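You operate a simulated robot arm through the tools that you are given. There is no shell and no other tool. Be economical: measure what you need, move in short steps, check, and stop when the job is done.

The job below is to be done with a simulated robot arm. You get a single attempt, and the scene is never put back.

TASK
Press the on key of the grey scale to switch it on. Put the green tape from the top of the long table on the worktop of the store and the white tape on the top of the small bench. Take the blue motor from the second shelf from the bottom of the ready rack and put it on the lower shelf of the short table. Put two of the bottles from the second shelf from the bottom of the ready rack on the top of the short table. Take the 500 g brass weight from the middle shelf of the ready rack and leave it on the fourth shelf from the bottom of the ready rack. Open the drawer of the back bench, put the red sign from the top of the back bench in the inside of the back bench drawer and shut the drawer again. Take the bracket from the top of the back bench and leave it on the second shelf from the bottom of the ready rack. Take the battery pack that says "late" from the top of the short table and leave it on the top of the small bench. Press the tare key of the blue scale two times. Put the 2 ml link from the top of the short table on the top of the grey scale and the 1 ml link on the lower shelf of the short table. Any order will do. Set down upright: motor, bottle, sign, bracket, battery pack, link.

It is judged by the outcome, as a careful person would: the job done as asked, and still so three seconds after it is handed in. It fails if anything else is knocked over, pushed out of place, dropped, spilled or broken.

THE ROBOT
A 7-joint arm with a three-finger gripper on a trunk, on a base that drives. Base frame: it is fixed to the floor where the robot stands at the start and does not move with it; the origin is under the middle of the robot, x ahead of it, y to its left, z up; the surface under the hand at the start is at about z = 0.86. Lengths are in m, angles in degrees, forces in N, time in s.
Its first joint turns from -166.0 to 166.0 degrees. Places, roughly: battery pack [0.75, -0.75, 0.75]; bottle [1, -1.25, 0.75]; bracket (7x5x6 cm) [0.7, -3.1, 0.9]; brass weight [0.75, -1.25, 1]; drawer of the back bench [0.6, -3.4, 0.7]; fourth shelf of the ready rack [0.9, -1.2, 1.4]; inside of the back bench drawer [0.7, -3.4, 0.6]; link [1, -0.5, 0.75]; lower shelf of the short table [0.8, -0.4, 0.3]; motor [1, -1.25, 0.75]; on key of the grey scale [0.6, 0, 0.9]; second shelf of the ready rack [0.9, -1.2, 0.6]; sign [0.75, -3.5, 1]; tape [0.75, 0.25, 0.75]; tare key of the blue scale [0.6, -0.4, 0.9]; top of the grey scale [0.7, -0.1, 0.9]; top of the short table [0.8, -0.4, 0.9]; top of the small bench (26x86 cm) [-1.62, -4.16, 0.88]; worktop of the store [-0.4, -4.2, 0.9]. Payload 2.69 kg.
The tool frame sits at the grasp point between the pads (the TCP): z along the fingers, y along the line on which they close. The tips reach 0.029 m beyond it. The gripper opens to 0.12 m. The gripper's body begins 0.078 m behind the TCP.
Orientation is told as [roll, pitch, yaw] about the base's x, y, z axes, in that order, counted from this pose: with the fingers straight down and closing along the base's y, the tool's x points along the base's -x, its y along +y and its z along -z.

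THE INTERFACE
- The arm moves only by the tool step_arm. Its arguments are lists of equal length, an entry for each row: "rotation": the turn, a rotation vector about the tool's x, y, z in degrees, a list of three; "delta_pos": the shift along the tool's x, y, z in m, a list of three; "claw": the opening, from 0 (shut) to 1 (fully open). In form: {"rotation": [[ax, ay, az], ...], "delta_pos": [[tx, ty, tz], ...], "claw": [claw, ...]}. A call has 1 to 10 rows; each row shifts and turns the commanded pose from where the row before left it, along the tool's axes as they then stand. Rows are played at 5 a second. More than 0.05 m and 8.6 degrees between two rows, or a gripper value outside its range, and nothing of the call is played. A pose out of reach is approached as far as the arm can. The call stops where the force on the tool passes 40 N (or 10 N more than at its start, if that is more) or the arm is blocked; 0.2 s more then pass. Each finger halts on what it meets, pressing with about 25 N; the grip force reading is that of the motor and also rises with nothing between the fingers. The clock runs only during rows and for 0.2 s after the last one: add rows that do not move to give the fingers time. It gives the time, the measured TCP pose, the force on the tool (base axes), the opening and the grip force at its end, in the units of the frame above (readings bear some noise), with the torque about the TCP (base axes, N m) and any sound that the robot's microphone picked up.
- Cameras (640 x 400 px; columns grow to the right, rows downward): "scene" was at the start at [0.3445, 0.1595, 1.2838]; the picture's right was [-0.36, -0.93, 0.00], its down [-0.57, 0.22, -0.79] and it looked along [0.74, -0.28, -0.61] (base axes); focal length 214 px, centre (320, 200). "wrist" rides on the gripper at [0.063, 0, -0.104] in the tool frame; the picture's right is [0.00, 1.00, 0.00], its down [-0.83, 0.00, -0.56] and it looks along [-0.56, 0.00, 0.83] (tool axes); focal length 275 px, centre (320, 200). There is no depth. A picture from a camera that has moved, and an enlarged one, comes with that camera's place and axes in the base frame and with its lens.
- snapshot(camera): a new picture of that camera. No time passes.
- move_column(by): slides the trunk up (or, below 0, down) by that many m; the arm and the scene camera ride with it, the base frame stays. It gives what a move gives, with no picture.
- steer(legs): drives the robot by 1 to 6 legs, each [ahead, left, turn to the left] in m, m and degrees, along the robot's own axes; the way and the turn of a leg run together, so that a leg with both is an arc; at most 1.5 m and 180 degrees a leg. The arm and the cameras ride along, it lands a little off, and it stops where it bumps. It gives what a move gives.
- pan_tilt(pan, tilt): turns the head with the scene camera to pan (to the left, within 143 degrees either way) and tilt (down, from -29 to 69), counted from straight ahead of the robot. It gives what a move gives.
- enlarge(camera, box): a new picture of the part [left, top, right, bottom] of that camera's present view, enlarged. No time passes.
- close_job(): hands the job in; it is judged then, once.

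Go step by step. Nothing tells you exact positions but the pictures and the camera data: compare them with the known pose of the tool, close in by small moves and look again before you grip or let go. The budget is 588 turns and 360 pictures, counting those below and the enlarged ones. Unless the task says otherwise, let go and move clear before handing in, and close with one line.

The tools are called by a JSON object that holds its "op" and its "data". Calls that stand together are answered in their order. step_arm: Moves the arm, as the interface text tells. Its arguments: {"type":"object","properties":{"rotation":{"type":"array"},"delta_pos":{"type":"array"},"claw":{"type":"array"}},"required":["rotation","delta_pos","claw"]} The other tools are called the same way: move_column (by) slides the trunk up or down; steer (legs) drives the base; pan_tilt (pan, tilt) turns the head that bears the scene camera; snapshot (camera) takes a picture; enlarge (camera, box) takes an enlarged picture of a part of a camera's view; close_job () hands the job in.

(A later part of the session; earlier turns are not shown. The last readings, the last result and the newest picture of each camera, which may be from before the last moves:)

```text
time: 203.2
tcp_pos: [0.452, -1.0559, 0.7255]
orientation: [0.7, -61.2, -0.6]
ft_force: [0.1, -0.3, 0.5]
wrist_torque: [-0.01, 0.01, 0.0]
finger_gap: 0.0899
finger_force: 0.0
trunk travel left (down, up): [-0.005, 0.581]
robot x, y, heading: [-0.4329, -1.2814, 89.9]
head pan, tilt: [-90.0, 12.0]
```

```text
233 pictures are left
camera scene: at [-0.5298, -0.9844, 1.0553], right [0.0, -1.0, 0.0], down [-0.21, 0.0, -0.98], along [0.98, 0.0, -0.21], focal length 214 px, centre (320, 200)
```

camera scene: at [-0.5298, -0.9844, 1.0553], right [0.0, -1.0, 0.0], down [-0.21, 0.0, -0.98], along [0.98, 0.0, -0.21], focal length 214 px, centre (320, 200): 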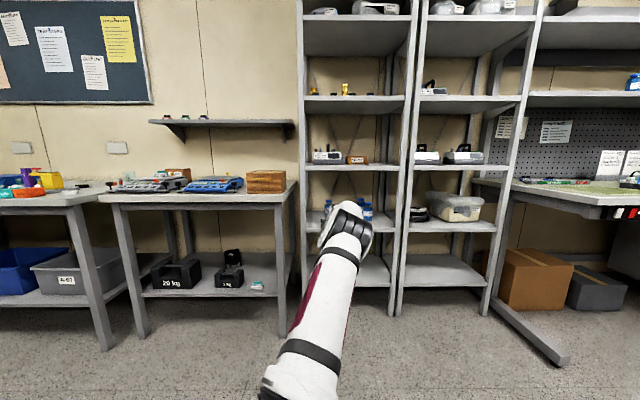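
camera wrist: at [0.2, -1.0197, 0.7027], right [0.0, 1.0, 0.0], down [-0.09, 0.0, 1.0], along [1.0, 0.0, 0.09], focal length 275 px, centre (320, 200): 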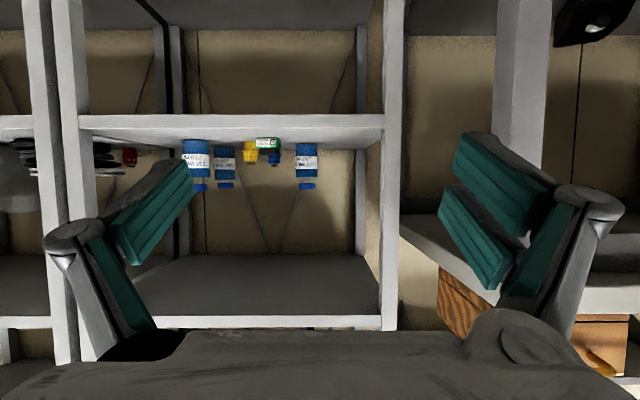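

The forearm is now flat enough to pass below the middle shelf. I drive in toward bottle C.

{"op": "steer", "data": {"legs": [[0, -0.35, 0]]}}

{"op": "snapshot", "data": {"camera": "wrist"}}

{"op": "snapshot", "data": {"camera": "scene"}}

```text
time: 205.5
tcp_pos: [0.8043, -1.058, 0.7249]
orientation: [0.7, -61.4, -0.6]
ft_force: [0.6, 0.1, -0.4]
wrist_torque: [0.03, -0.04, 0.04]
finger_gap: 0.09
finger_force: 0.0
trunk travel left (down, up): [-0.005, 0.581]
robot x, y, heading: [-0.081, -1.2843, 89.9]
head pan, tilt: [-90.0, 12.0]
```

```text
232 pictures are left
camera wrist: at [0.6817, -1.0587, 0.72], right [0.0, 1.0, 0.0], down [-0.09, 0.0, 1.0], along [1.0, 0.0, 0.09], focal length 275 px, centre (320, 200)
```

wrist: 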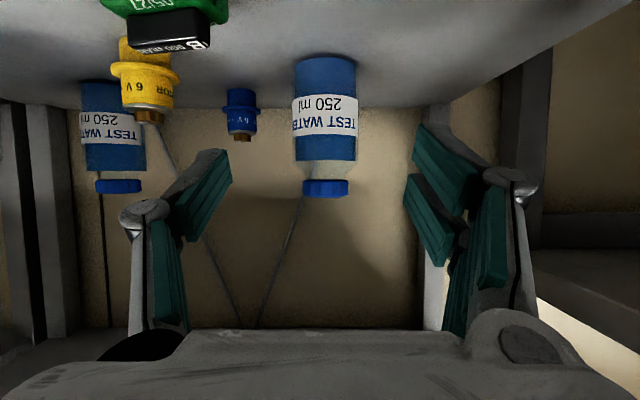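

```text
231 pictures are left
camera scene: at [-0.1778, -0.9857, 1.0553], right [0.0, -1.0, 0.0], down [-0.21, 0.0, -0.98], along [0.98, 0.0, -0.21], focal length 214 px, centre (320, 200)
```

scene: 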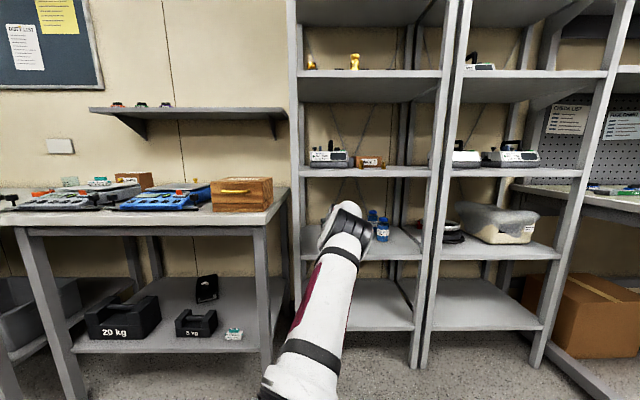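

{"op": "step_arm", "data": {"rotation": [[0, 0, 0]], "delta_pos": [[0.022, 0.005, 0.012]], "claw": [0.75]}}

{"op": "steer", "data": {"legs": [[0, -0.1, 0]]}}

{"op": "snapshot", "data": {"camera": "wrist"}}

```text
time: 205.9
tcp_pos: [0.8032, -1.0532, 0.6999]
orientation: [0.7, -61.6, -0.5]
ft_force: [-0.2, 0.4, 0.8]
wrist_torque: [0.01, -0.02, 0.02]
finger_gap: 0.0903
finger_force: 0.0
trunk travel left (down, up): [-0.005, 0.581]
robot x, y, heading: [-0.0814, -1.2843, 90.0]
head pan, tilt: [-90.0, 12.0]
```

```text
time: 207.0
tcp_pos: [0.9028, -1.0532, 0.6998]
orientation: [0.6, -61.4, -0.5]
ft_force: [-0.5, -0.4, 0.3]
wrist_torque: [0.02, 0.01, -0.02]
finger_gap: 0.0896
finger_force: 0.1
trunk travel left (down, up): [-0.005, 0.581]
robot x, y, heading: [0.021, -1.2831, 89.8]
head pan, tilt: [-90.0, 12.0]
```

```text
230 pictures are left
camera wrist: at [0.7819, -1.0539, 0.6945], right [0.0, 1.0, 0.0], down [-0.09, 0.0, 1.0], along [1.0, 0.0, 0.09], focal length 275 px, centre (320, 200)
```

wrist: 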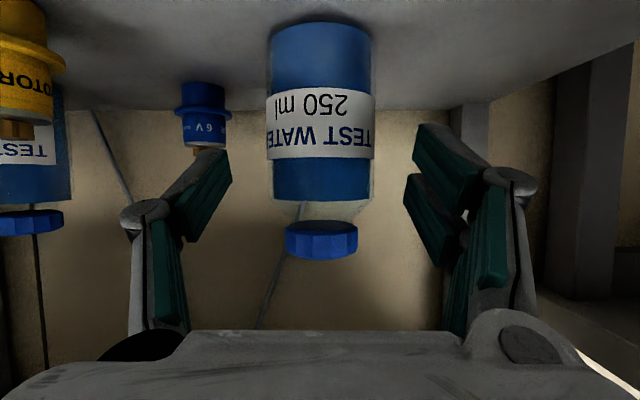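

{"op": "steer", "data": {"legs": [[0, -0.042, 0]]}}

{"op": "step_arm", "data": {"rotation": [[0, 0, 0], [0, 0, 0], [0, 0, 0]], "delta_pos": [[0, 0, 0], [0, 0, 0], [0, 0, 0]], "claw": [0, 0, 0]}}

{"op": "snapshot", "data": {"camera": "wrist"}}

```text
time: 207.9
tcp_pos: [0.9473, -1.0519, 0.6988]
orientation: [0.7, -61.3, -0.5]
ft_force: [-0.1, -0.3, -0.4]
wrist_torque: [0.01, -0.01, 0.0]
finger_gap: 0.0897
finger_force: 0.1
trunk travel left (down, up): [-0.005, 0.581]
robot x, y, heading: [0.0621, -1.2814, 89.7]
head pan, tilt: [-90.0, 12.0]
```

```text
time: 208.7
tcp_pos: [0.9463, -1.0528, 0.6996]
orientation: [0.7, -61.4, -0.5]
ft_force: [0.3, 0.8, 2.1]
wrist_torque: [0.22, 0.03, -0.02]
finger_gap: 0.0597
finger_force: 24.8
trunk travel left (down, up): [-0.005, 0.581]
robot x, y, heading: [0.0593, -1.2811, 89.8]
head pan, tilt: [-90.0, 12.0]
```

```text
229 pictures are left
camera wrist: at [0.8244, -1.0538, 0.6948], right [0.0, 1.0, 0.0], down [-0.09, 0.0, 1.0], along [1.0, 0.0, 0.09], focal length 275 px, centre (320, 200)
```

wrist: 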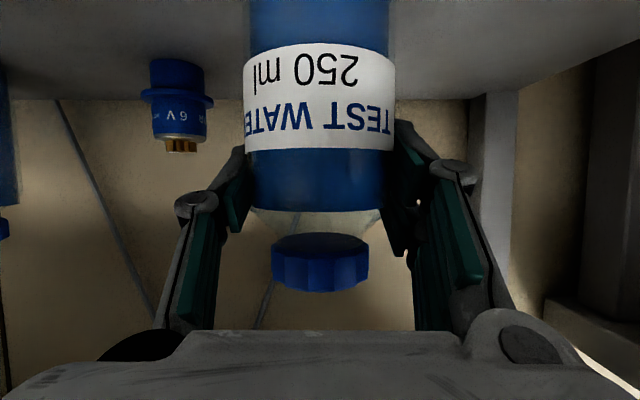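

Bottle held. I lift it with the trunk and drive out.

{"op": "move_column", "data": {"by": 0.03}}

{"op": "steer", "data": {"legs": [[0, 0.5, 0]]}}

{"op": "snapshot", "data": {"camera": "wrist"}}

```text
time: 209.4
tcp_pos: [0.9469, -1.0526, 0.7286]
orientation: [0.8, -61.3, -0.7]
ft_force: [-0.6, 0.1, -1.9]
wrist_torque: [0.05, -0.01, 0.0]
finger_gap: 0.0596
finger_force: 25.2
trunk travel left (down, up): [-0.035, 0.551]
robot x, y, heading: [0.0616, -1.2838, 89.8]
head pan, tilt: [-90.0, 12.0]
```

```text
time: 212.4
tcp_pos: [0.4514, -1.0523, 0.7297]
orientation: [0.8, -61.3, -0.7]
ft_force: [0.6, -0.6, -2.6]
wrist_torque: [-0.01, -0.02, 0.0]
finger_gap: 0.0596
finger_force: 25.0
trunk travel left (down, up): [-0.035, 0.551]
robot x, y, heading: [-0.4328, -1.2819, 89.8]
head pan, tilt: [-90.0, 12.0]
```

```text
228 pictures are left
camera wrist: at [0.3303, -1.0532, 0.7243], right [0.0, 1.0, 0.0], down [-0.09, 0.0, 1.0], along [1.0, 0.0, 0.09], focal length 275 px, centre (320, 200)
```

wrist: 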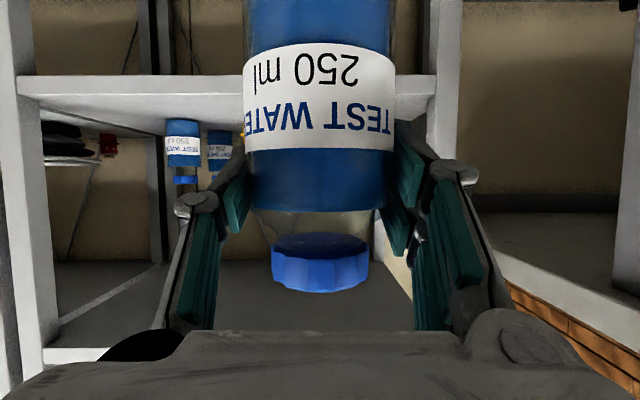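

{"op": "move_column", "data": {"by": 0.42}}

{"op": "steer", "data": {"legs": [[0, -0.16, 0]]}}

{"op": "pan_tilt", "data": {"pan": -60, "tilt": 25}}

{"op": "snapshot", "data": {"camera": "scene"}}

```text
refused: 0.42 is not a number from -0.4 to 0.4
```

```text
time: 213.8
tcp_pos: [0.6115, -1.0531, 0.729]
orientation: [0.6, -61.2, -0.6]
ft_force: [-0.4, -0.3, -3.0]
wrist_torque: [0.02, -0.01, 0.02]
finger_gap: 0.06
finger_force: 25.0
trunk travel left (down, up): [-0.035, 0.551]
robot x, y, heading: [-0.2753, -1.2872, 89.6]
head pan, tilt: [-90.0, 12.0]
```

```text
time: 214.7
tcp_pos: [0.6114, -1.0538, 0.7283]
orientation: [0.8, -61.2, -0.6]
ft_force: [0.4, -0.2, -2.5]
wrist_torque: [-0.01, 0.01, -0.01]
finger_gap: 0.0597
finger_force: 25.4
trunk travel left (down, up): [-0.035, 0.551]
robot x, y, heading: [-0.2718, -1.2821, 89.8]
head pan, tilt: [-60.0, 25.0]
```

```text
227 pictures are left
camera scene: at [-0.3829, -0.9363, 1.0635], right [0.49, -0.87, 0.0], down [-0.37, -0.21, -0.91], along [0.79, 0.45, -0.42], focal length 214 px, centre (320, 200)
```

scene: 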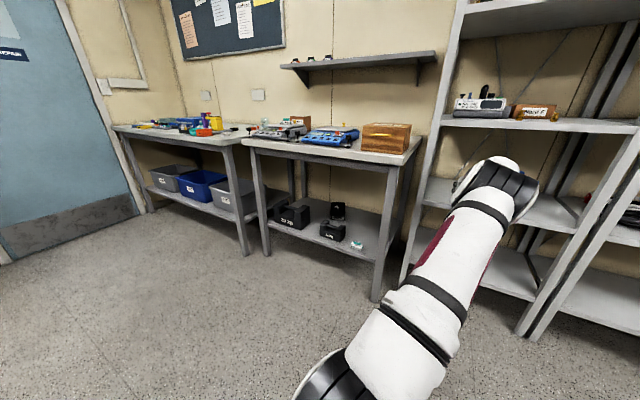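

{"op": "steer", "data": {"legs": [[0, 0.04, 0]]}}

{"op": "move_column", "data": {"by": 0.4}}

{"op": "steer", "data": {"legs": [[0.5, 0, 0], [0.25, 0, 0]]}}

{"op": "snapshot", "data": {"camera": "scene"}}

{"op": "snapshot", "data": {"camera": "wrist"}}

```text
time: 215.6
tcp_pos: [0.5718, -1.0523, 0.7293]
orientation: [0.8, -61.3, -0.6]
ft_force: [0.2, 0.0, -2.5]
wrist_torque: [-0.02, 0.03, 0.02]
finger_gap: 0.0599
finger_force: 24.9
trunk travel left (down, up): [-0.035, 0.551]
robot x, y, heading: [-0.312, -1.2845, 89.5]
head pan, tilt: [-60.0, 25.0]
```

```text
time: 219.4
tcp_pos: [0.5717, -1.0515, 1.1285]
orientation: [0.9, -61.3, -0.7]
ft_force: [-0.4, -0.5, -3.3]
wrist_torque: [0.02, -0.04, -0.01]
finger_gap: 0.0596
finger_force: 25.3
trunk travel left (down, up): [-0.435, 0.151]
robot x, y, heading: [-0.3123, -1.2832, 89.6]
head pan, tilt: [-60.0, 25.0]
```

```text
time: 222.0
tcp_pos: [0.5682, -0.623, 1.1273]
orientation: [0.8, -61.1, 3.7]
ft_force: [-1.0, 0.6, -2.8]
wrist_torque: [0.01, -0.01, 0.02]
finger_gap: 0.0597
finger_force: 24.9
trunk travel left (down, up): [-0.435, 0.151]
robot x, y, heading: [-0.2997, -0.9189, 94.1]
head pan, tilt: [-60.0, 25.0]
stopped in leg 1: the robot was blocked; the commanded pose is now the measured one
```

```text
226 pictures are left
camera scene: at [-0.4235, -0.7029, 1.4634], right [0.56, -0.83, 0.0], down [-0.35, -0.24, -0.91], along [0.75, 0.51, -0.42], focal length 214 px, centre (320, 200)
```

scene: 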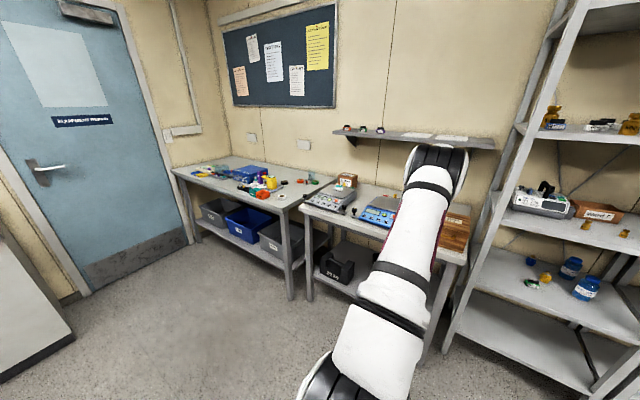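

```text
225 pictures are left
camera wrist: at [0.4466, -0.6337, 1.1225], right [-0.08, 1.0, 0.0], down [-0.09, -0.01, 1.0], along [0.99, 0.08, 0.09], focal length 275 px, centre (320, 200)
```

wrist: 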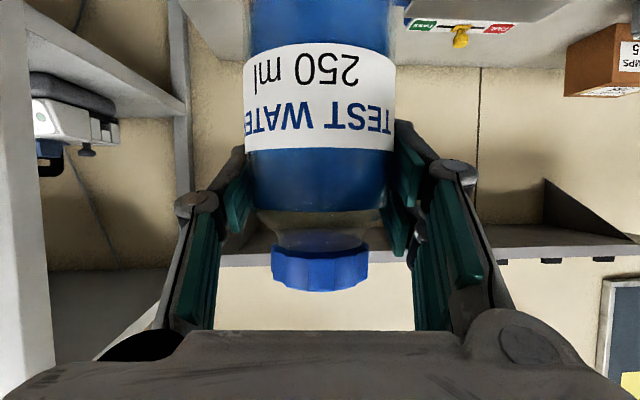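

Blocked again, probably a bollard at my left. I look there.

{"op": "pan_tilt", "data": {"pan": 40, "tilt": 50}}

{"op": "snapshot", "data": {"camera": "scene"}}

```text
time: 223.8
tcp_pos: [0.5691, -0.6232, 1.1284]
orientation: [0.8, -61.3, 3.8]
ft_force: [-0.2, -0.1, -1.9]
wrist_torque: [-0.03, -0.03, 0.01]
finger_gap: 0.06
finger_force: 24.6
trunk travel left (down, up): [-0.435, 0.151]
robot x, y, heading: [-0.2954, -0.9219, 94.2]
head pan, tilt: [40.0, 50.0]
```

```text
224 pictures are left
camera scene: at [-0.5534, -0.6994, 1.4259], right [0.72, 0.7, 0.0], down [0.53, -0.55, -0.64], along [-0.45, 0.46, -0.77], focal length 214 px, centre (320, 200)
```

scene: 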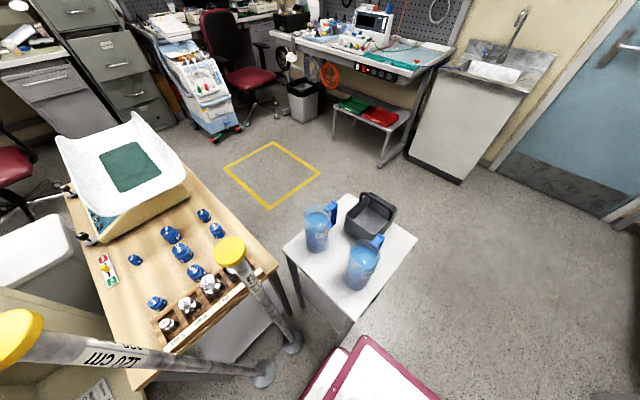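

The base touched the white table's near corner (nothing on it shifted). I back off, straighten, move further right and go on.

{"op": "steer", "data": {"legs": [[-0.06, 0, 0], [0, 0, -4.2], [0, -0.12, 0]]}}

{"op": "steer", "data": {"legs": [[0.44, 0, 0]]}}

{"op": "snapshot", "data": {"camera": "scene"}}

{"op": "snapshot", "data": {"camera": "wrist"}}

```text
time: 226.1
tcp_pos: [0.7143, -0.7484, 1.1268]
orientation: [0.8, -61.2, -0.3]
ft_force: [0.0, -0.4, -3.0]
wrist_torque: [0.01, -0.01, -0.02]
finger_gap: 0.0598
finger_force: 25.0
trunk travel left (down, up): [-0.435, 0.151]
robot x, y, heading: [-0.1683, -0.9822, 89.9]
head pan, tilt: [40.0, 50.0]
```

```text
time: 228.7
tcp_pos: [0.7139, -0.3125, 1.1287]
orientation: [0.9, -61.2, -0.3]
ft_force: [-0.1, -0.4, -2.6]
wrist_torque: [-0.01, 0.05, -0.02]
finger_gap: 0.0597
finger_force: 25.2
trunk travel left (down, up): [-0.435, 0.151]
robot x, y, heading: [-0.1697, -0.5482, 90.1]
head pan, tilt: [40.0, 50.0]
```

```text
223 pictures are left
camera scene: at [-0.4099, -0.3058, 1.4259], right [0.77, 0.64, 0.0], down [0.49, -0.59, -0.64], along [-0.41, 0.49, -0.77], focal length 214 px, centre (320, 200)
```

scene: 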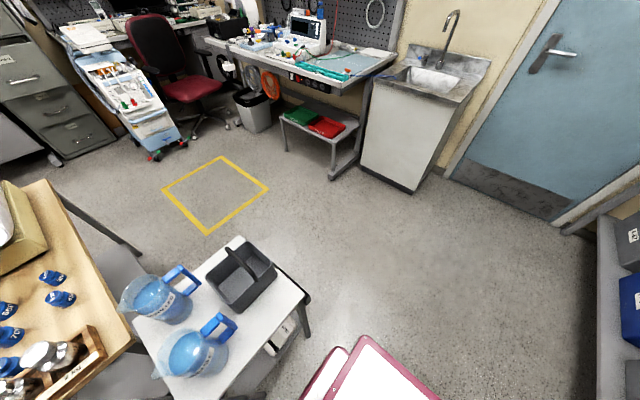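

```text
222 pictures are left
camera wrist: at [0.5924, -0.3133, 1.1231], right [-0.01, 1.0, 0.0], down [-0.09, 0.0, 1.0], along [1.0, 0.01, 0.09], focal length 275 px, centre (320, 200)
```

wrist: 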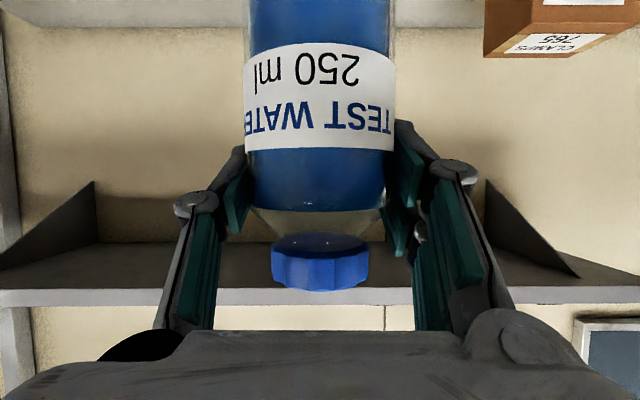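

{"op": "steer", "data": {"legs": [[0.078, -0.13, 0]]}}

{"op": "pan_tilt", "data": {"pan": -75, "tilt": 40}}

{"op": "move_column", "data": {"by": -0.12}}

{"op": "snapshot", "data": {"camera": "scene"}}

{"op": "snapshot", "data": {"camera": "wrist"}}

```text
time: 230.1
tcp_pos: [0.8455, -0.2347, 1.1276]
orientation: [0.8, -61.2, -0.4]
ft_force: [-0.4, 0.2, -1.8]
wrist_torque: [-0.03, 0.02, 0.0]
finger_gap: 0.06
finger_force: 25.1
trunk travel left (down, up): [-0.435, 0.151]
robot x, y, heading: [-0.0444, -0.4708, 89.8]
head pan, tilt: [40.0, 50.0]
```

```text
time: 232.0
tcp_pos: [0.8456, -0.2346, 1.1277]
orientation: [0.9, -61.2, -0.4]
ft_force: [0.1, 0.0, -2.6]
wrist_torque: [-0.03, 0.02, 0.02]
finger_gap: 0.0598
finger_force: 25.1
trunk travel left (down, up): [-0.435, 0.151]
robot x, y, heading: [-0.0361, -0.4679, 90.2]
head pan, tilt: [-75.0, 40.0]
```

```text
time: 233.5
tcp_pos: [0.844, -0.2348, 1.0074]
orientation: [0.9, -61.2, -0.5]
ft_force: [0.1, 0.6, -2.3]
wrist_torque: [0.03, 0.0, 0.02]
finger_gap: 0.0597
finger_force: 25.0
trunk travel left (down, up): [-0.315, 0.271]
robot x, y, heading: [-0.0408, -0.4695, 90.1]
head pan, tilt: [-75.0, 40.0]
```

```text
221 pictures are left
camera scene: at [-0.1481, -0.1966, 1.3204], right [0.26, -0.97, 0.0], down [-0.62, -0.17, -0.77], along [0.74, 0.2, -0.64], focal length 214 px, centre (320, 200)
```

scene: 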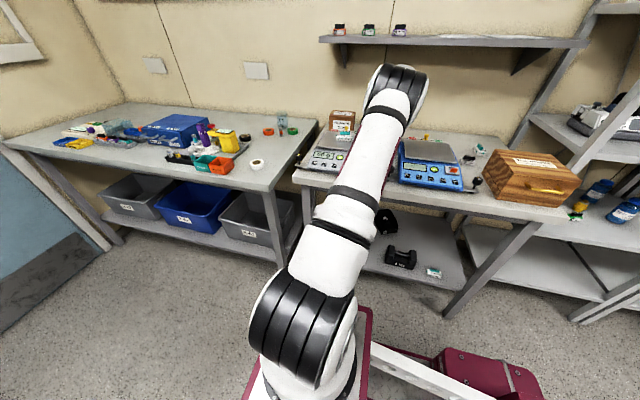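

```text
220 pictures are left
camera wrist: at [0.7226, -0.236, 1.0031], right [-0.01, 1.0, 0.0], down [-0.09, 0.0, 1.0], along [1.0, 0.01, 0.09], focal length 275 px, centre (320, 200)
```

wrist: 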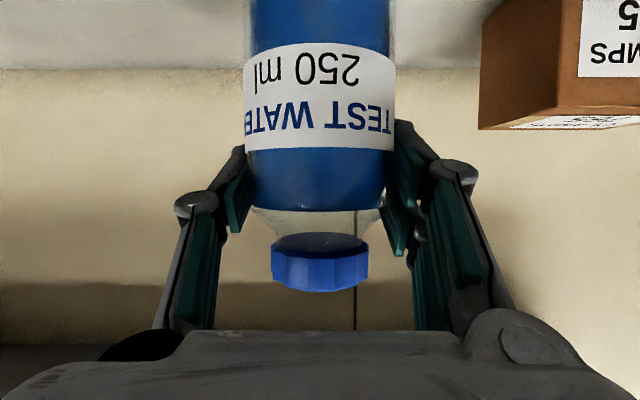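

{"op": "move_column", "data": {"by": -0.058}}

{"op": "enlarge", "data": {"camera": "scene", "box": [300, 80, 500, 205]}}

{"op": "move_column", "data": {"by": -0.005}}

```text
time: 234.5
tcp_pos: [0.8453, -0.2351, 0.9518]
orientation: [0.9, -61.2, -0.4]
ft_force: [0.6, 0.0, -2.8]
wrist_torque: [-0.03, 0.04, 0.0]
finger_gap: 0.0593
finger_force: 24.8
trunk travel left (down, up): [-0.257, 0.329]
robot x, y, heading: [-0.0389, -0.4674, 90.2]
head pan, tilt: [-75.0, 40.0]
```

```text
3.20 times, centred on (400, 142) of scene
camera zoom: at [-0.1481, -0.175, 1.2627], right [0.26, -0.97, 0.0], down [-0.62, -0.17, -0.77], along [0.74, 0.2, -0.64], focal length 686 px, centre (64, 384)
```

zoom: 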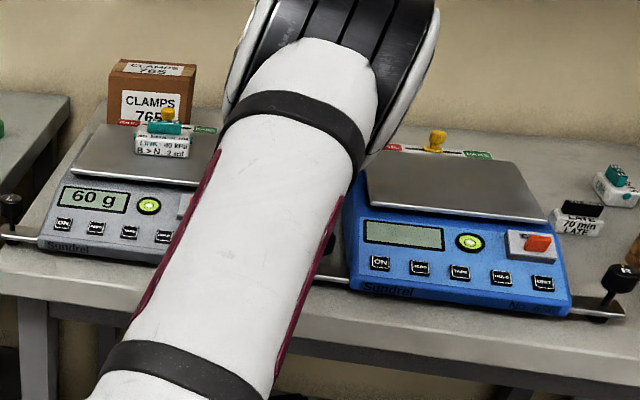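

```text
time: 235.1
tcp_pos: [0.8437, -0.2351, 0.945]
orientation: [0.8, -61.1, -0.4]
ft_force: [0.3, 0.3, -2.4]
wrist_torque: [0.03, -0.03, -0.01]
finger_gap: 0.0595
finger_force: 25.0
trunk travel left (down, up): [-0.252, 0.334]
robot x, y, heading: [-0.0396, -0.4685, 89.9]
head pan, tilt: [-75.0, 40.0]
```

{"op": "move_column", "data": {"by": -0.004}}

{"op": "move_column", "data": {"by": -0.003}}

{"op": "move_column", "data": {"by": -0.003}}

```text
time: 235.6
tcp_pos: [0.8445, -0.2364, 0.941]
orientation: [0.9, -61.2, -0.4]
ft_force: [0.5, -1.3, -2.4]
wrist_torque: [-0.01, 0.0, 0.01]
finger_gap: 0.0596
finger_force: 25.4
trunk travel left (down, up): [-0.248, 0.338]
robot x, y, heading: [-0.0375, -0.4686, 90.0]
head pan, tilt: [-75.0, 40.0]
```

```text
time: 236.1
tcp_pos: [0.8442, -0.2346, 0.9407]
orientation: [0.8, -61.4, -0.4]
ft_force: [0.1, 0.8, 6.7]
wrist_torque: [-0.11, 0.23, -0.01]
finger_gap: 0.0594
finger_force: 25.4
trunk travel left (down, up): [-0.245, 0.341]
robot x, y, heading: [-0.0359, -0.4671, 89.8]
head pan, tilt: [-75.0, 40.0]
```

```text
time: 236.6
tcp_pos: [0.844, -0.2336, 0.9389]
orientation: [0.7, -61.5, -0.4]
ft_force: [-0.4, 2.2, 20.3]
wrist_torque: [0.0, -0.11, 0.06]
finger_gap: 0.0601
finger_force: 25.0
trunk travel left (down, up): [-0.242, 0.344]
robot x, y, heading: [-0.0417, -0.4673, 90.1]
head pan, tilt: [-75.0, 40.0]
```

Standing on the table. I ease, open, and back out with the base.

{"op": "move_column", "data": {"by": 0.003}}

{"op": "step_arm", "data": {"rotation": [[0, 0, 0], [0, 0, 0], [0, 0, 0]], "delta_pos": [[0, 0, 0], [0, 0, 0], [0, 0, 0]], "claw": [0.65, 0.75, 0.75]}}

{"op": "steer", "data": {"legs": [[0, 0.13, 0]]}}

{"op": "snapshot", "data": {"camera": "wrist"}}

```text
time: 237.1
tcp_pos: [0.8435, -0.2341, 0.9386]
orientation: [0.8, -61.4, -0.4]
ft_force: [4.7, 1.7, 16.1]
wrist_torque: [-0.02, -0.46, 0.01]
finger_gap: 0.0597
finger_force: 24.9
trunk travel left (down, up): [-0.245, 0.341]
robot x, y, heading: [-0.0411, -0.4677, 90.2]
head pan, tilt: [-75.0, 40.0]
```

```text
time: 237.9
tcp_pos: [0.8447, -0.2347, 0.9365]
orientation: [0.8, -61.1, -0.3]
ft_force: [-0.8, 0.1, 0.8]
wrist_torque: [0.0, 0.04, -0.04]
finger_gap: 0.0901
finger_force: 0.1
trunk travel left (down, up): [-0.245, 0.341]
robot x, y, heading: [-0.0394, -0.4654, 89.9]
head pan, tilt: [-75.0, 40.0]
```

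```text
time: 239.2
tcp_pos: [0.7131, -0.235, 0.9385]
orientation: [0.7, -61.2, -0.5]
ft_force: [1.1, -0.2, 0.3]
wrist_torque: [-0.03, -0.02, -0.02]
finger_gap: 0.0902
finger_force: 0.0
trunk travel left (down, up): [-0.245, 0.341]
robot x, y, heading: [-0.1647, -0.4706, 89.9]
head pan, tilt: [-75.0, 40.0]
```

```text
218 pictures are left
camera wrist: at [0.5912, -0.2367, 0.9331], right [-0.01, 1.0, 0.0], down [-0.09, 0.0, 1.0], along [1.0, 0.01, 0.09], focal length 275 px, centre (320, 200)
```

wrist: 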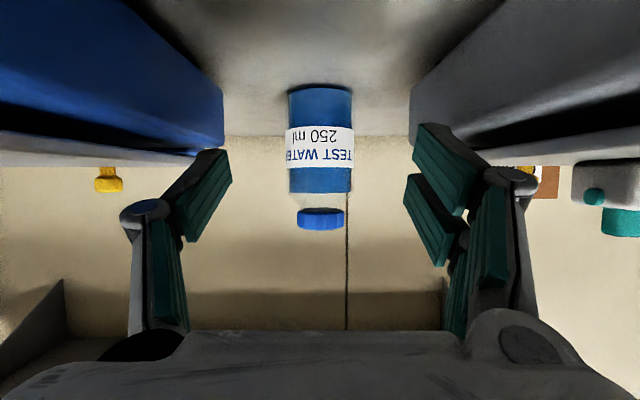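

Bottle one is set. I return for the second bottle (front right on the shelf).

{"op": "move_column", "data": {"by": 0.2}}

{"op": "steer", "data": {"legs": [[-1.08, 0, 0], [0, 0.28, 0]]}}

{"op": "move_column", "data": {"by": -0.4}}

{"op": "snapshot", "data": {"camera": "wrist"}}

```text
time: 241.4
tcp_pos: [0.7135, -0.2354, 1.138]
orientation: [0.9, -61.2, -0.5]
ft_force: [-0.1, -0.6, -0.2]
wrist_torque: [0.0, 0.0, -0.02]
finger_gap: 0.09
finger_force: 0.1
trunk travel left (down, up): [-0.445, 0.141]
robot x, y, heading: [-0.1748, -0.4658, 90.0]
head pan, tilt: [-75.0, 40.0]
```

```text
time: 244.7
tcp_pos: [0.7108, -0.8116, 1.1386]
orientation: [2.2, -61.0, -0.6]
ft_force: [0.0, 3.7, -1.3]
wrist_torque: [-0.02, 0.0, -0.03]
finger_gap: 0.0869
finger_force: 0.1
trunk travel left (down, up): [-0.445, 0.141]
robot x, y, heading: [-0.173, -1.0585, 90.0]
head pan, tilt: [-75.0, 40.0]
stopped in leg 1: the force on the tool passed its limit at 57 N (the readings are from after the stop); the commanded pose is now the measured one
```

```text
time: 246.6
tcp_pos: [0.7146, -0.8073, 0.9831]
orientation: [2.5, -63.0, -1.4]
ft_force: [-0.3, 0.7, 3.8]
wrist_torque: [0.22, 0.06, -0.03]
finger_gap: 0.0915
finger_force: 1.3
trunk travel left (down, up): [-0.271, 0.315]
robot x, y, heading: [-0.1715, -1.0653, 89.8]
head pan, tilt: [-75.0, 40.0]
stopped: the force on the tool passed its limit at 53 N (the readings are from after the stop); the commanded pose is now the measured one
```

```text
217 pictures are left
camera wrist: at [0.5932, -0.8104, 0.9742], right [-0.02, 1.0, 0.02], down [-0.12, -0.02, 0.99], along [0.99, 0.02, 0.12], focal length 275 px, centre (320, 200)
```

wrist: 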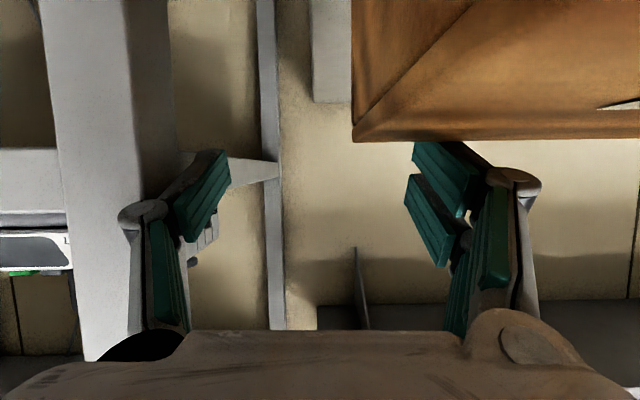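

I hit the rack post sideways and then touched the wooden box while lowering — I must not chain such moves. I raise, pull out in −x and inspect.

{"op": "move_column", "data": {"by": 0.12}}

{"op": "steer", "data": {"legs": [[0, 0.1, 0]]}}

{"op": "snapshot", "data": {"camera": "scene"}}

{"op": "snapshot", "data": {"camera": "wrist"}}

```text
time: 248.1
tcp_pos: [0.714, -0.8099, 1.1031]
orientation: [2.5, -63.0, -1.4]
ft_force: [0.3, 1.8, 0.9]
wrist_torque: [-0.06, 0.0, 0.02]
finger_gap: 0.0881
finger_force: 0.0
trunk travel left (down, up): [-0.391, 0.195]
robot x, y, heading: [-0.1706, -1.0602, 90.2]
head pan, tilt: [-75.0, 40.0]
```

```text
time: 249.2
tcp_pos: [0.6161, -0.8096, 1.1019]
orientation: [2.7, -62.9, -1.3]
ft_force: [-0.5, 0.6, -0.4]
wrist_torque: [0.01, -0.02, 0.01]
finger_gap: 0.09
finger_force: 0.1
trunk travel left (down, up): [-0.391, 0.195]
robot x, y, heading: [-0.2689, -1.0633, 89.9]
head pan, tilt: [-75.0, 40.0]
```

```text
216 pictures are left
camera scene: at [-0.3804, -0.827, 1.3956], right [0.26, -0.97, 0.0], down [-0.62, -0.17, -0.77], along [0.74, 0.2, -0.64], focal length 214 px, centre (320, 200)
```

scene: 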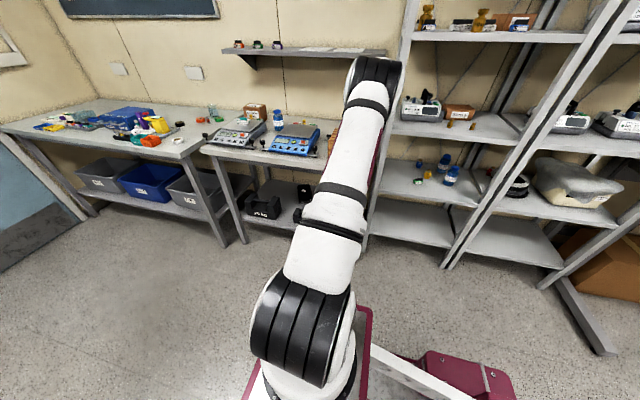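

```text
215 pictures are left
camera wrist: at [0.4936, -0.8107, 1.0938], right [-0.02, 1.0, 0.02], down [-0.12, -0.02, 0.99], along [0.99, 0.02, 0.12], focal length 275 px, centre (320, 200)
```

wrist: 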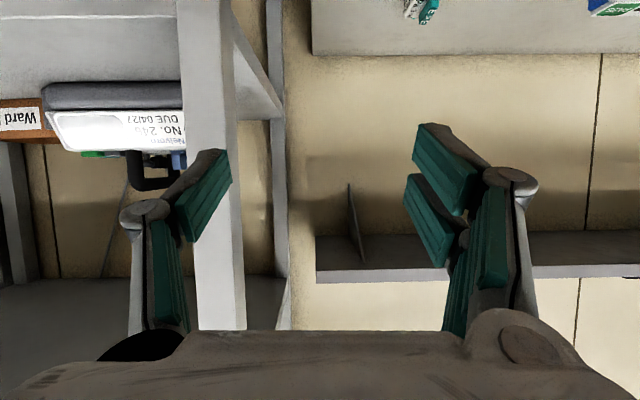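

All still in place. I pull further out before moving along the rack, and restore the tool angle.

{"op": "steer", "data": {"legs": [[0, 0.17, 0]]}}

{"op": "step_arm", "data": {"rotation": [[2.7, 1.5, 0], [-1.1, 0, -0.6]], "delta_pos": [[0, 0, 0], [0, 0, 0]], "claw": [0.75, 0.75]}}

{"op": "steer", "data": {"legs": [[-0.5, 0, 0]]}}

```text
time: 250.7
tcp_pos: [0.4436, -0.8091, 1.1025]
orientation: [2.5, -62.9, -1.4]
ft_force: [0.5, 0.1, -0.8]
wrist_torque: [-0.01, 0.0, -0.03]
finger_gap: 0.0901
finger_force: 0.1
trunk travel left (down, up): [-0.391, 0.195]
robot x, y, heading: [-0.4436, -1.0606, 89.9]
head pan, tilt: [-75.0, 40.0]
```

```text
time: 251.3
tcp_pos: [0.443, -0.8076, 1.1015]
orientation: [0.0, -61.4, -0.1]
ft_force: [0.6, -0.3, 0.8]
wrist_torque: [0.0, 0.03, -0.01]
finger_gap: 0.0899
finger_force: 0.0
trunk travel left (down, up): [-0.391, 0.195]
robot x, y, heading: [-0.4437, -1.0619, 90.2]
head pan, tilt: [-75.0, 40.0]
```

```text
time: 254.2
tcp_pos: [0.4419, -1.3101, 1.1017]
orientation: [-0.2, -61.3, -0.2]
ft_force: [1.3, -0.4, 0.9]
wrist_torque: [0.0, 0.01, -0.01]
finger_gap: 0.0899
finger_force: 0.1
trunk travel left (down, up): [-0.391, 0.195]
robot x, y, heading: [-0.4445, -1.5622, 89.8]
head pan, tilt: [-75.0, 40.0]
```

{"op": "move_column", "data": {"by": -0.385}}

{"op": "snapshot", "data": {"camera": "wrist"}}

```text
time: 257.9
tcp_pos: [0.4424, -1.3106, 0.7179]
orientation: [-0.2, -61.4, -0.2]
ft_force: [0.2, -0.1, 0.2]
wrist_torque: [0.01, 0.04, -0.05]
finger_gap: 0.0902
finger_force: 0.0
trunk travel left (down, up): [-0.006, 0.58]
robot x, y, heading: [-0.4436, -1.5609, 89.8]
head pan, tilt: [-75.0, 40.0]
```

```text
214 pictures are left
camera wrist: at [0.32, -1.31, 0.7121], right [0.0, 1.0, -0.01], down [-0.09, 0.01, 1.0], along [1.0, 0.0, 0.09], focal length 275 px, centre (320, 200)
```

wrist: 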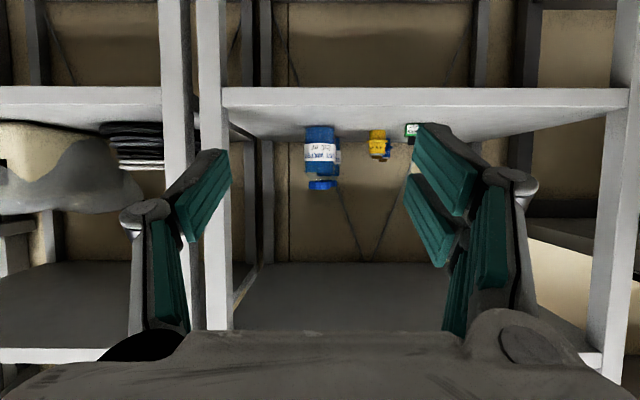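

{"op": "steer", "data": {"legs": [[0, -0.33, 0]]}}

{"op": "snapshot", "data": {"camera": "wrist"}}

```text
time: 260.1
tcp_pos: [0.7705, -1.3108, 0.7174]
orientation: [-0.2, -61.4, -0.1]
ft_force: [-0.6, 0.4, 0.8]
wrist_torque: [0.03, 0.0, 0.02]
finger_gap: 0.0901
finger_force: 0.1
trunk travel left (down, up): [-0.006, 0.58]
robot x, y, heading: [-0.1149, -1.5582, 89.9]
head pan, tilt: [-75.0, 40.0]
```

```text
213 pictures are left
camera wrist: at [0.6497, -1.311, 0.712], right [0.0, 1.0, -0.01], down [-0.09, 0.01, 1.0], along [1.0, 0.0, 0.09], focal length 275 px, centre (320, 200)
```

wrist: 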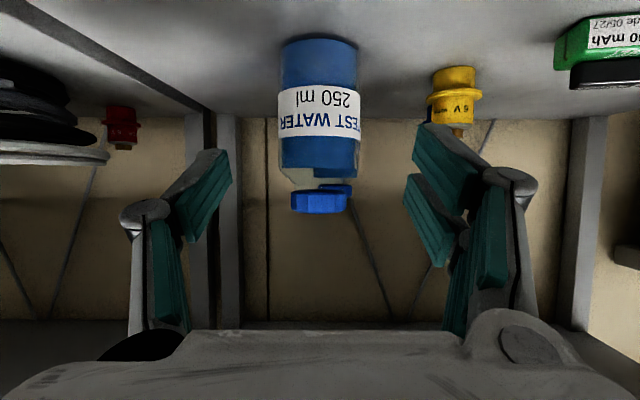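

{"op": "step_arm", "data": {"rotation": [[0, 0, 0]], "delta_pos": [[0.015, 0.0, 0.008]], "claw": [0.75]}}

{"op": "steer", "data": {"legs": [[0, -0.05, 0]]}}

{"op": "snapshot", "data": {"camera": "wrist"}}

```text
time: 260.5
tcp_pos: [0.7712, -1.3107, 0.7003]
orientation: [-0.1, -61.3, -0.2]
ft_force: [-0.8, -0.4, 0.4]
wrist_torque: [0.03, 0.04, 0.02]
finger_gap: 0.0901
finger_force: 0.1
trunk travel left (down, up): [-0.006, 0.58]
robot x, y, heading: [-0.1171, -1.5616, 89.7]
head pan, tilt: [-75.0, 40.0]
```

```text
time: 261.4
tcp_pos: [0.8221, -1.3114, 0.7004]
orientation: [-0.2, -61.4, -0.1]
ft_force: [-0.1, 0.4, 1.2]
wrist_torque: [-0.01, 0.01, -0.03]
finger_gap: 0.0901
finger_force: 0.1
trunk travel left (down, up): [-0.006, 0.58]
robot x, y, heading: [-0.0654, -1.5621, 89.8]
head pan, tilt: [-75.0, 40.0]
```

```text
212 pictures are left
camera wrist: at [0.6998, -1.3111, 0.6952], right [0.0, 1.0, -0.01], down [-0.09, 0.01, 1.0], along [1.0, 0.0, 0.09], focal length 275 px, centre (320, 200)
```

wrist: 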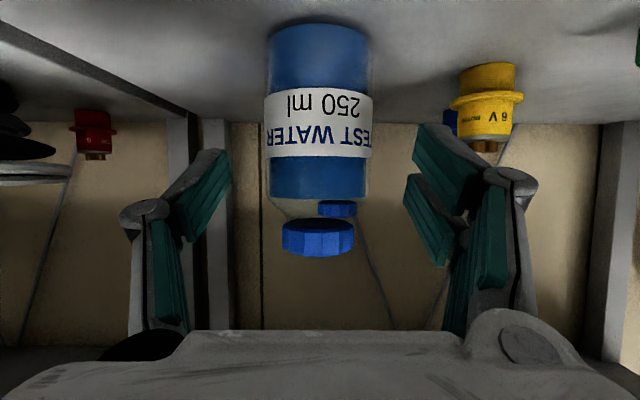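

{"op": "steer", "data": {"legs": [[0, -0.043, 0]]}}

{"op": "step_arm", "data": {"rotation": [[0, 0, 0], [0, 0, 0], [0, 0, 0]], "delta_pos": [[0, 0, 0], [0, 0, 0], [0, 0, 0]], "claw": [0, 0, 0]}}

{"op": "move_column", "data": {"by": 0.03}}

{"op": "snapshot", "data": {"camera": "wrist"}}

```text
time: 262.3
tcp_pos: [0.8643, -1.311, 0.7001]
orientation: [-0.2, -61.4, 0.0]
ft_force: [0.1, 0.5, -0.3]
wrist_torque: [0.01, -0.01, 0.02]
finger_gap: 0.0901
finger_force: 0.2
trunk travel left (down, up): [-0.006, 0.58]
robot x, y, heading: [-0.0196, -1.56, 89.7]
head pan, tilt: [-75.0, 40.0]
```

```text
time: 263.1
tcp_pos: [0.8644, -1.3119, 0.701]
orientation: [-0.1, -61.4, -0.1]
ft_force: [-0.3, -1.7, 1.6]
wrist_torque: [0.03, 0.06, 0.02]
finger_gap: 0.0599
finger_force: 25.2
trunk travel left (down, up): [-0.006, 0.58]
robot x, y, heading: [-0.0224, -1.5631, 90.0]
head pan, tilt: [-75.0, 40.0]
```

```text
time: 263.9
tcp_pos: [0.8656, -1.3117, 0.7293]
orientation: [-0.3, -61.4, -0.2]
ft_force: [0.0, -0.2, -2.5]
wrist_torque: [-0.03, 0.0, -0.03]
finger_gap: 0.0599
finger_force: 24.8
trunk travel left (down, up): [-0.036, 0.55]
robot x, y, heading: [-0.0203, -1.5659, 89.7]
head pan, tilt: [-75.0, 40.0]
```

```text
211 pictures are left
camera wrist: at [0.7433, -1.3108, 0.7246], right [0.0, 1.0, -0.01], down [-0.09, 0.01, 1.0], along [1.0, 0.0, 0.09], focal length 275 px, centre (320, 200)
```

wrist: 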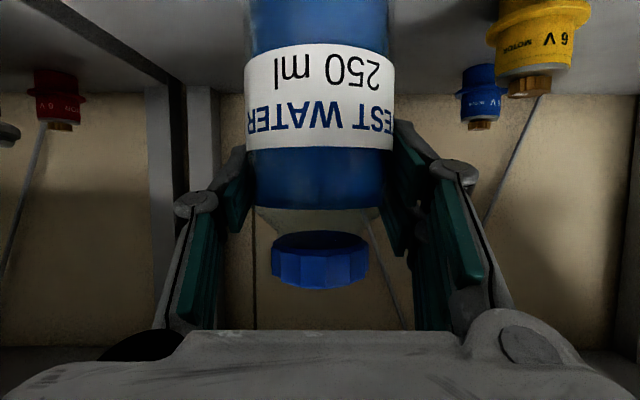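

{"op": "steer", "data": {"legs": [[0, 0.42, 0]]}}

{"op": "move_column", "data": {"by": 0.4}}

{"op": "steer", "data": {"legs": [[0.55, 0, 0]]}}

```text
time: 266.4
tcp_pos: [0.446, -1.3065, 0.7314]
orientation: [-0.2, -61.5, 0.1]
ft_force: [-0.1, 0.3, -2.6]
wrist_torque: [0.0, 0.0, 0.0]
finger_gap: 0.06
finger_force: 25.0
trunk travel left (down, up): [-0.036, 0.55]
robot x, y, heading: [-0.4443, -1.5628, 90.4]
head pan, tilt: [-75.0, 40.0]
```

```text
time: 270.3
tcp_pos: [0.447, -1.3059, 1.1298]
orientation: [-0.2, -61.5, 0.0]
ft_force: [0.1, -0.4, -2.5]
wrist_torque: [-0.01, 0.02, 0.02]
finger_gap: 0.0598
finger_force: 25.5
trunk travel left (down, up): [-0.436, 0.15]
robot x, y, heading: [-0.4395, -1.5589, 90.0]
head pan, tilt: [-75.0, 40.0]
```

```text
time: 273.4
tcp_pos: [0.446, -0.7552, 1.1297]
orientation: [-0.2, -61.3, 0.2]
ft_force: [0.5, -0.7, -2.3]
wrist_torque: [-0.01, 0.01, 0.01]
finger_gap: 0.0599
finger_force: 25.0
trunk travel left (down, up): [-0.436, 0.15]
robot x, y, heading: [-0.4392, -1.0112, 90.2]
head pan, tilt: [-75.0, 40.0]
```

{"op": "steer", "data": {"legs": [[0, -0.26, 0]]}}

{"op": "steer", "data": {"legs": [[0.52, 0, 0]]}}

{"op": "snapshot", "data": {"camera": "scene"}}

{"op": "snapshot", "data": {"camera": "wrist"}}

```text
time: 275.3
tcp_pos: [0.7072, -0.7565, 1.1305]
orientation: [-0.3, -61.3, -0.1]
ft_force: [-0.5, -0.3, -2.9]
wrist_torque: [0.03, 0.01, -0.01]
finger_gap: 0.0598
finger_force: 25.1
trunk travel left (down, up): [-0.436, 0.15]
robot x, y, heading: [-0.1799, -1.0062, 89.7]
head pan, tilt: [-75.0, 40.0]
```

```text
time: 278.3
tcp_pos: [0.7082, -0.2359, 1.1299]
orientation: [-0.2, -61.3, 0.0]
ft_force: [-0.9, 0.5, -3.1]
wrist_torque: [0.01, 0.02, 0.01]
finger_gap: 0.0598
finger_force: 24.9
trunk travel left (down, up): [-0.436, 0.15]
robot x, y, heading: [-0.178, -0.4915, 89.8]
head pan, tilt: [-75.0, 40.0]
```

```text
210 pictures are left
camera scene: at [-0.288, -0.2856, 1.4407], right [0.26, -0.97, 0.0], down [-0.62, -0.17, -0.77], along [0.74, 0.2, -0.64], focal length 214 px, centre (320, 200)
```

scene: 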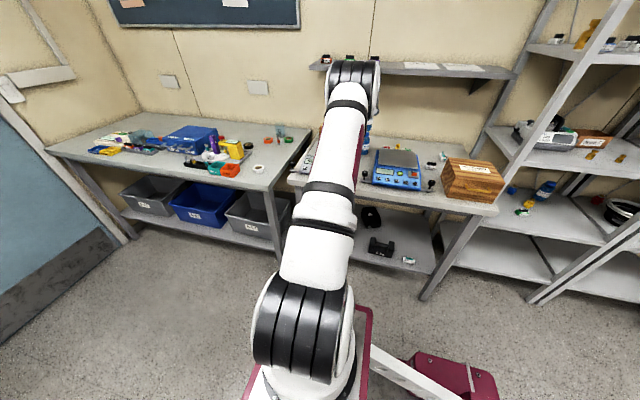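

```text
209 pictures are left
camera wrist: at [0.5854, -0.2359, 1.1248], right [0.0, 1.0, -0.01], down [-0.09, 0.01, 1.0], along [1.0, 0.0, 0.09], focal length 275 px, centre (320, 200)
```

wrist: 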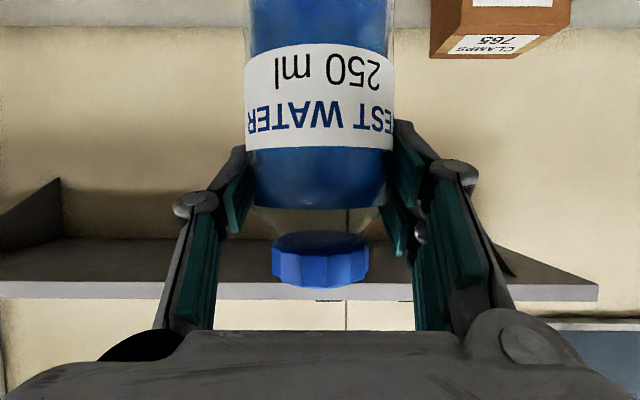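

{"op": "move_column", "data": {"by": -0.17}}

{"op": "move_column", "data": {"by": -0.014}}

{"op": "move_column", "data": {"by": -0.004}}

```text
time: 280.3
tcp_pos: [0.7063, -0.2354, 0.9601]
orientation: [-0.3, -61.4, 0.1]
ft_force: [-0.1, 0.2, -1.6]
wrist_torque: [0.0, -0.03, -0.03]
finger_gap: 0.06
finger_force: 25.6
trunk travel left (down, up): [-0.266, 0.32]
robot x, y, heading: [-0.1814, -0.4877, 89.9]
head pan, tilt: [-75.0, 40.0]
```

```text
time: 280.9
tcp_pos: [0.7074, -0.2353, 0.9456]
orientation: [-0.2, -61.3, 0.0]
ft_force: [0.6, -0.2, -2.0]
wrist_torque: [0.02, 0.01, -0.02]
finger_gap: 0.0602
finger_force: 25.6
trunk travel left (down, up): [-0.252, 0.334]
robot x, y, heading: [-0.1791, -0.4861, 90.0]
head pan, tilt: [-75.0, 40.0]
```

```text
time: 281.4
tcp_pos: [0.7069, -0.2351, 0.9427]
orientation: [-0.2, -61.2, -0.1]
ft_force: [1.2, 0.1, -2.6]
wrist_torque: [-0.01, 0.0, 0.0]
finger_gap: 0.0597
finger_force: 25.3
trunk travel left (down, up): [-0.248, 0.338]
robot x, y, heading: [-0.179, -0.4885, 89.7]
head pan, tilt: [-75.0, 40.0]
```

{"op": "move_column", "data": {"by": -0.003}}

{"op": "move_column", "data": {"by": -0.002}}

{"op": "snapshot", "data": {"camera": "wrist"}}

```text
time: 281.9
tcp_pos: [0.7078, -0.2351, 0.9412]
orientation: [-0.2, -61.5, 0.0]
ft_force: [0.7, 1.4, 4.8]
wrist_torque: [0.24, 0.04, -0.04]
finger_gap: 0.06
finger_force: 25.2
trunk travel left (down, up): [-0.245, 0.341]
robot x, y, heading: [-0.1772, -0.4873, 90.3]
head pan, tilt: [-75.0, 40.0]
```

```text
time: 282.4
tcp_pos: [0.7073, -0.2359, 0.9404]
orientation: [-0.3, -61.8, -0.1]
ft_force: [-0.2, -0.5, 15.4]
wrist_torque: [0.45, 0.18, 0.09]
finger_gap: 0.0602
finger_force: 25.0
trunk travel left (down, up): [-0.243, 0.343]
robot x, y, heading: [-0.1793, -0.4861, 90.2]
head pan, tilt: [-75.0, 40.0]
```

```text
208 pictures are left
camera wrist: at [0.5855, -0.2361, 0.9347], right [0.0, 1.0, -0.01], down [-0.1, 0.01, 1.0], along [1.0, 0.0, 0.1], focal length 275 px, centre (320, 200)
```

wrist: 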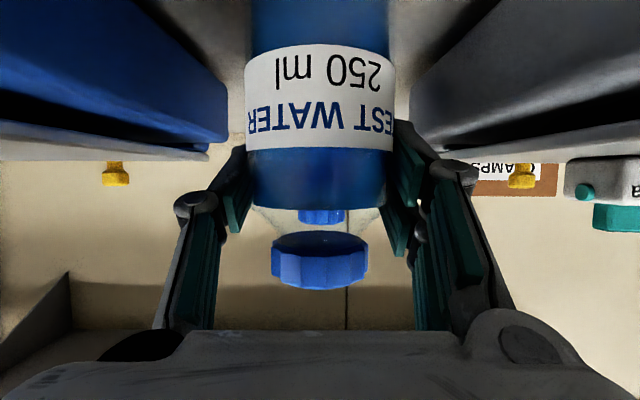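

{"op": "step_arm", "data": {"rotation": [[0, 0, 0], [0, 0, 0], [0, 0, 0]], "delta_pos": [[-0.001, 0, 0], [0, 0, 0], [0, 0, 0]], "claw": [0, 0.65, 0.7]}}

{"op": "steer", "data": {"legs": [[0, 0.08, 0]]}}

{"op": "snapshot", "data": {"camera": "wrist"}}

```text
time: 283.2
tcp_pos: [0.7079, -0.2353, 0.9369]
orientation: [-0.3, -61.3, 0.0]
ft_force: [0.6, 0.0, 0.2]
wrist_torque: [-0.01, 0.02, 0.0]
finger_gap: 0.0838
finger_force: 0.0
trunk travel left (down, up): [-0.243, 0.343]
robot x, y, heading: [-0.1807, -0.4896, 90.0]
head pan, tilt: [-75.0, 40.0]
```

```text
time: 284.3
tcp_pos: [0.6278, -0.2353, 0.9386]
orientation: [-0.3, -61.4, 0.1]
ft_force: [0.3, 0.2, 0.1]
wrist_torque: [0.0, 0.01, -0.01]
finger_gap: 0.0839
finger_force: 0.1
trunk travel left (down, up): [-0.243, 0.343]
robot x, y, heading: [-0.2593, -0.4911, 89.8]
head pan, tilt: [-75.0, 40.0]
```

```text
207 pictures are left
camera wrist: at [0.5047, -0.2359, 0.933], right [0.0, 1.0, -0.01], down [-0.09, 0.01, 1.0], along [1.0, 0.0, 0.09], focal length 275 px, centre (320, 200)
```

wrist: 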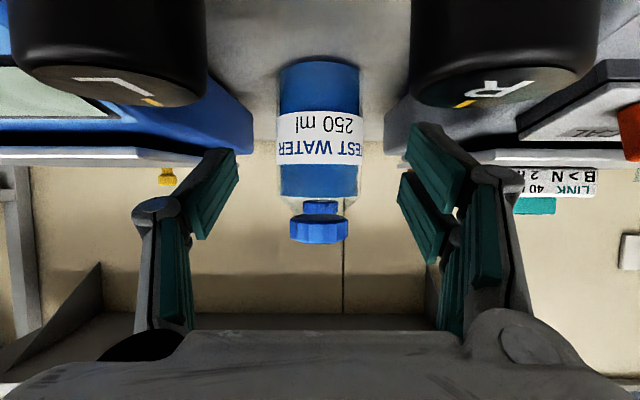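

Both bottles stand on the short table. Now the blue motor: back out to the aisle (staying clear of the post this time).

{"op": "move_column", "data": {"by": 0.2}}

{"op": "steer", "data": {"legs": [[-0.5, 0, 0]]}}

{"op": "steer", "data": {"legs": [[0, 0.18, 0]]}}

{"op": "snapshot", "data": {"camera": "scene"}}

```text
time: 286.5
tcp_pos: [0.6267, -0.2348, 1.1386]
orientation: [-0.1, -61.2, 0.0]
ft_force: [0.7, 0.9, 0.3]
wrist_torque: [-0.02, 0.0, -0.01]
finger_gap: 0.0839
finger_force: 0.1
trunk travel left (down, up): [-0.443, 0.143]
robot x, y, heading: [-0.2623, -0.4879, 89.6]
head pan, tilt: [-75.0, 40.0]
```

```text
time: 289.4
tcp_pos: [0.6266, -0.7332, 1.1396]
orientation: [-0.3, -61.3, 0.2]
ft_force: [-0.5, -0.5, 0.7]
wrist_torque: [0.03, 0.04, 0.03]
finger_gap: 0.0838
finger_force: 0.1
trunk travel left (down, up): [-0.443, 0.143]
robot x, y, heading: [-0.2604, -0.9874, 90.1]
head pan, tilt: [-75.0, 40.0]
```

```text
time: 290.9
tcp_pos: [0.4465, -0.7353, 1.1383]
orientation: [-0.2, -61.5, 0.0]
ft_force: [0.6, -0.2, 0.4]
wrist_torque: [0.01, -0.01, -0.01]
finger_gap: 0.0837
finger_force: 0.1
trunk travel left (down, up): [-0.443, 0.143]
robot x, y, heading: [-0.4437, -0.9872, 90.1]
head pan, tilt: [-75.0, 40.0]
```

```text
206 pictures are left
camera scene: at [-0.5497, -0.7902, 1.4477], right [0.26, -0.97, 0.0], down [-0.62, -0.17, -0.77], along [0.74, 0.2, -0.64], focal length 214 px, centre (320, 200)
```

scene: 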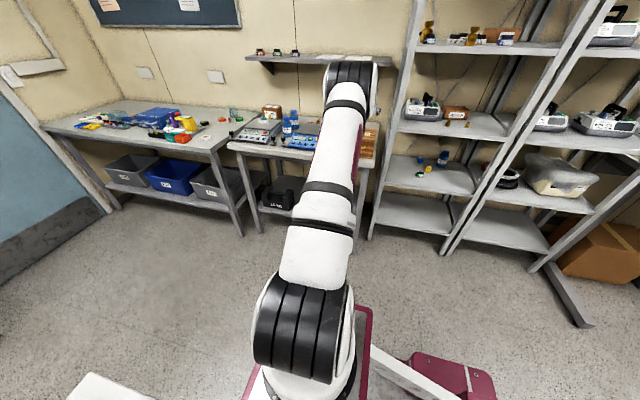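

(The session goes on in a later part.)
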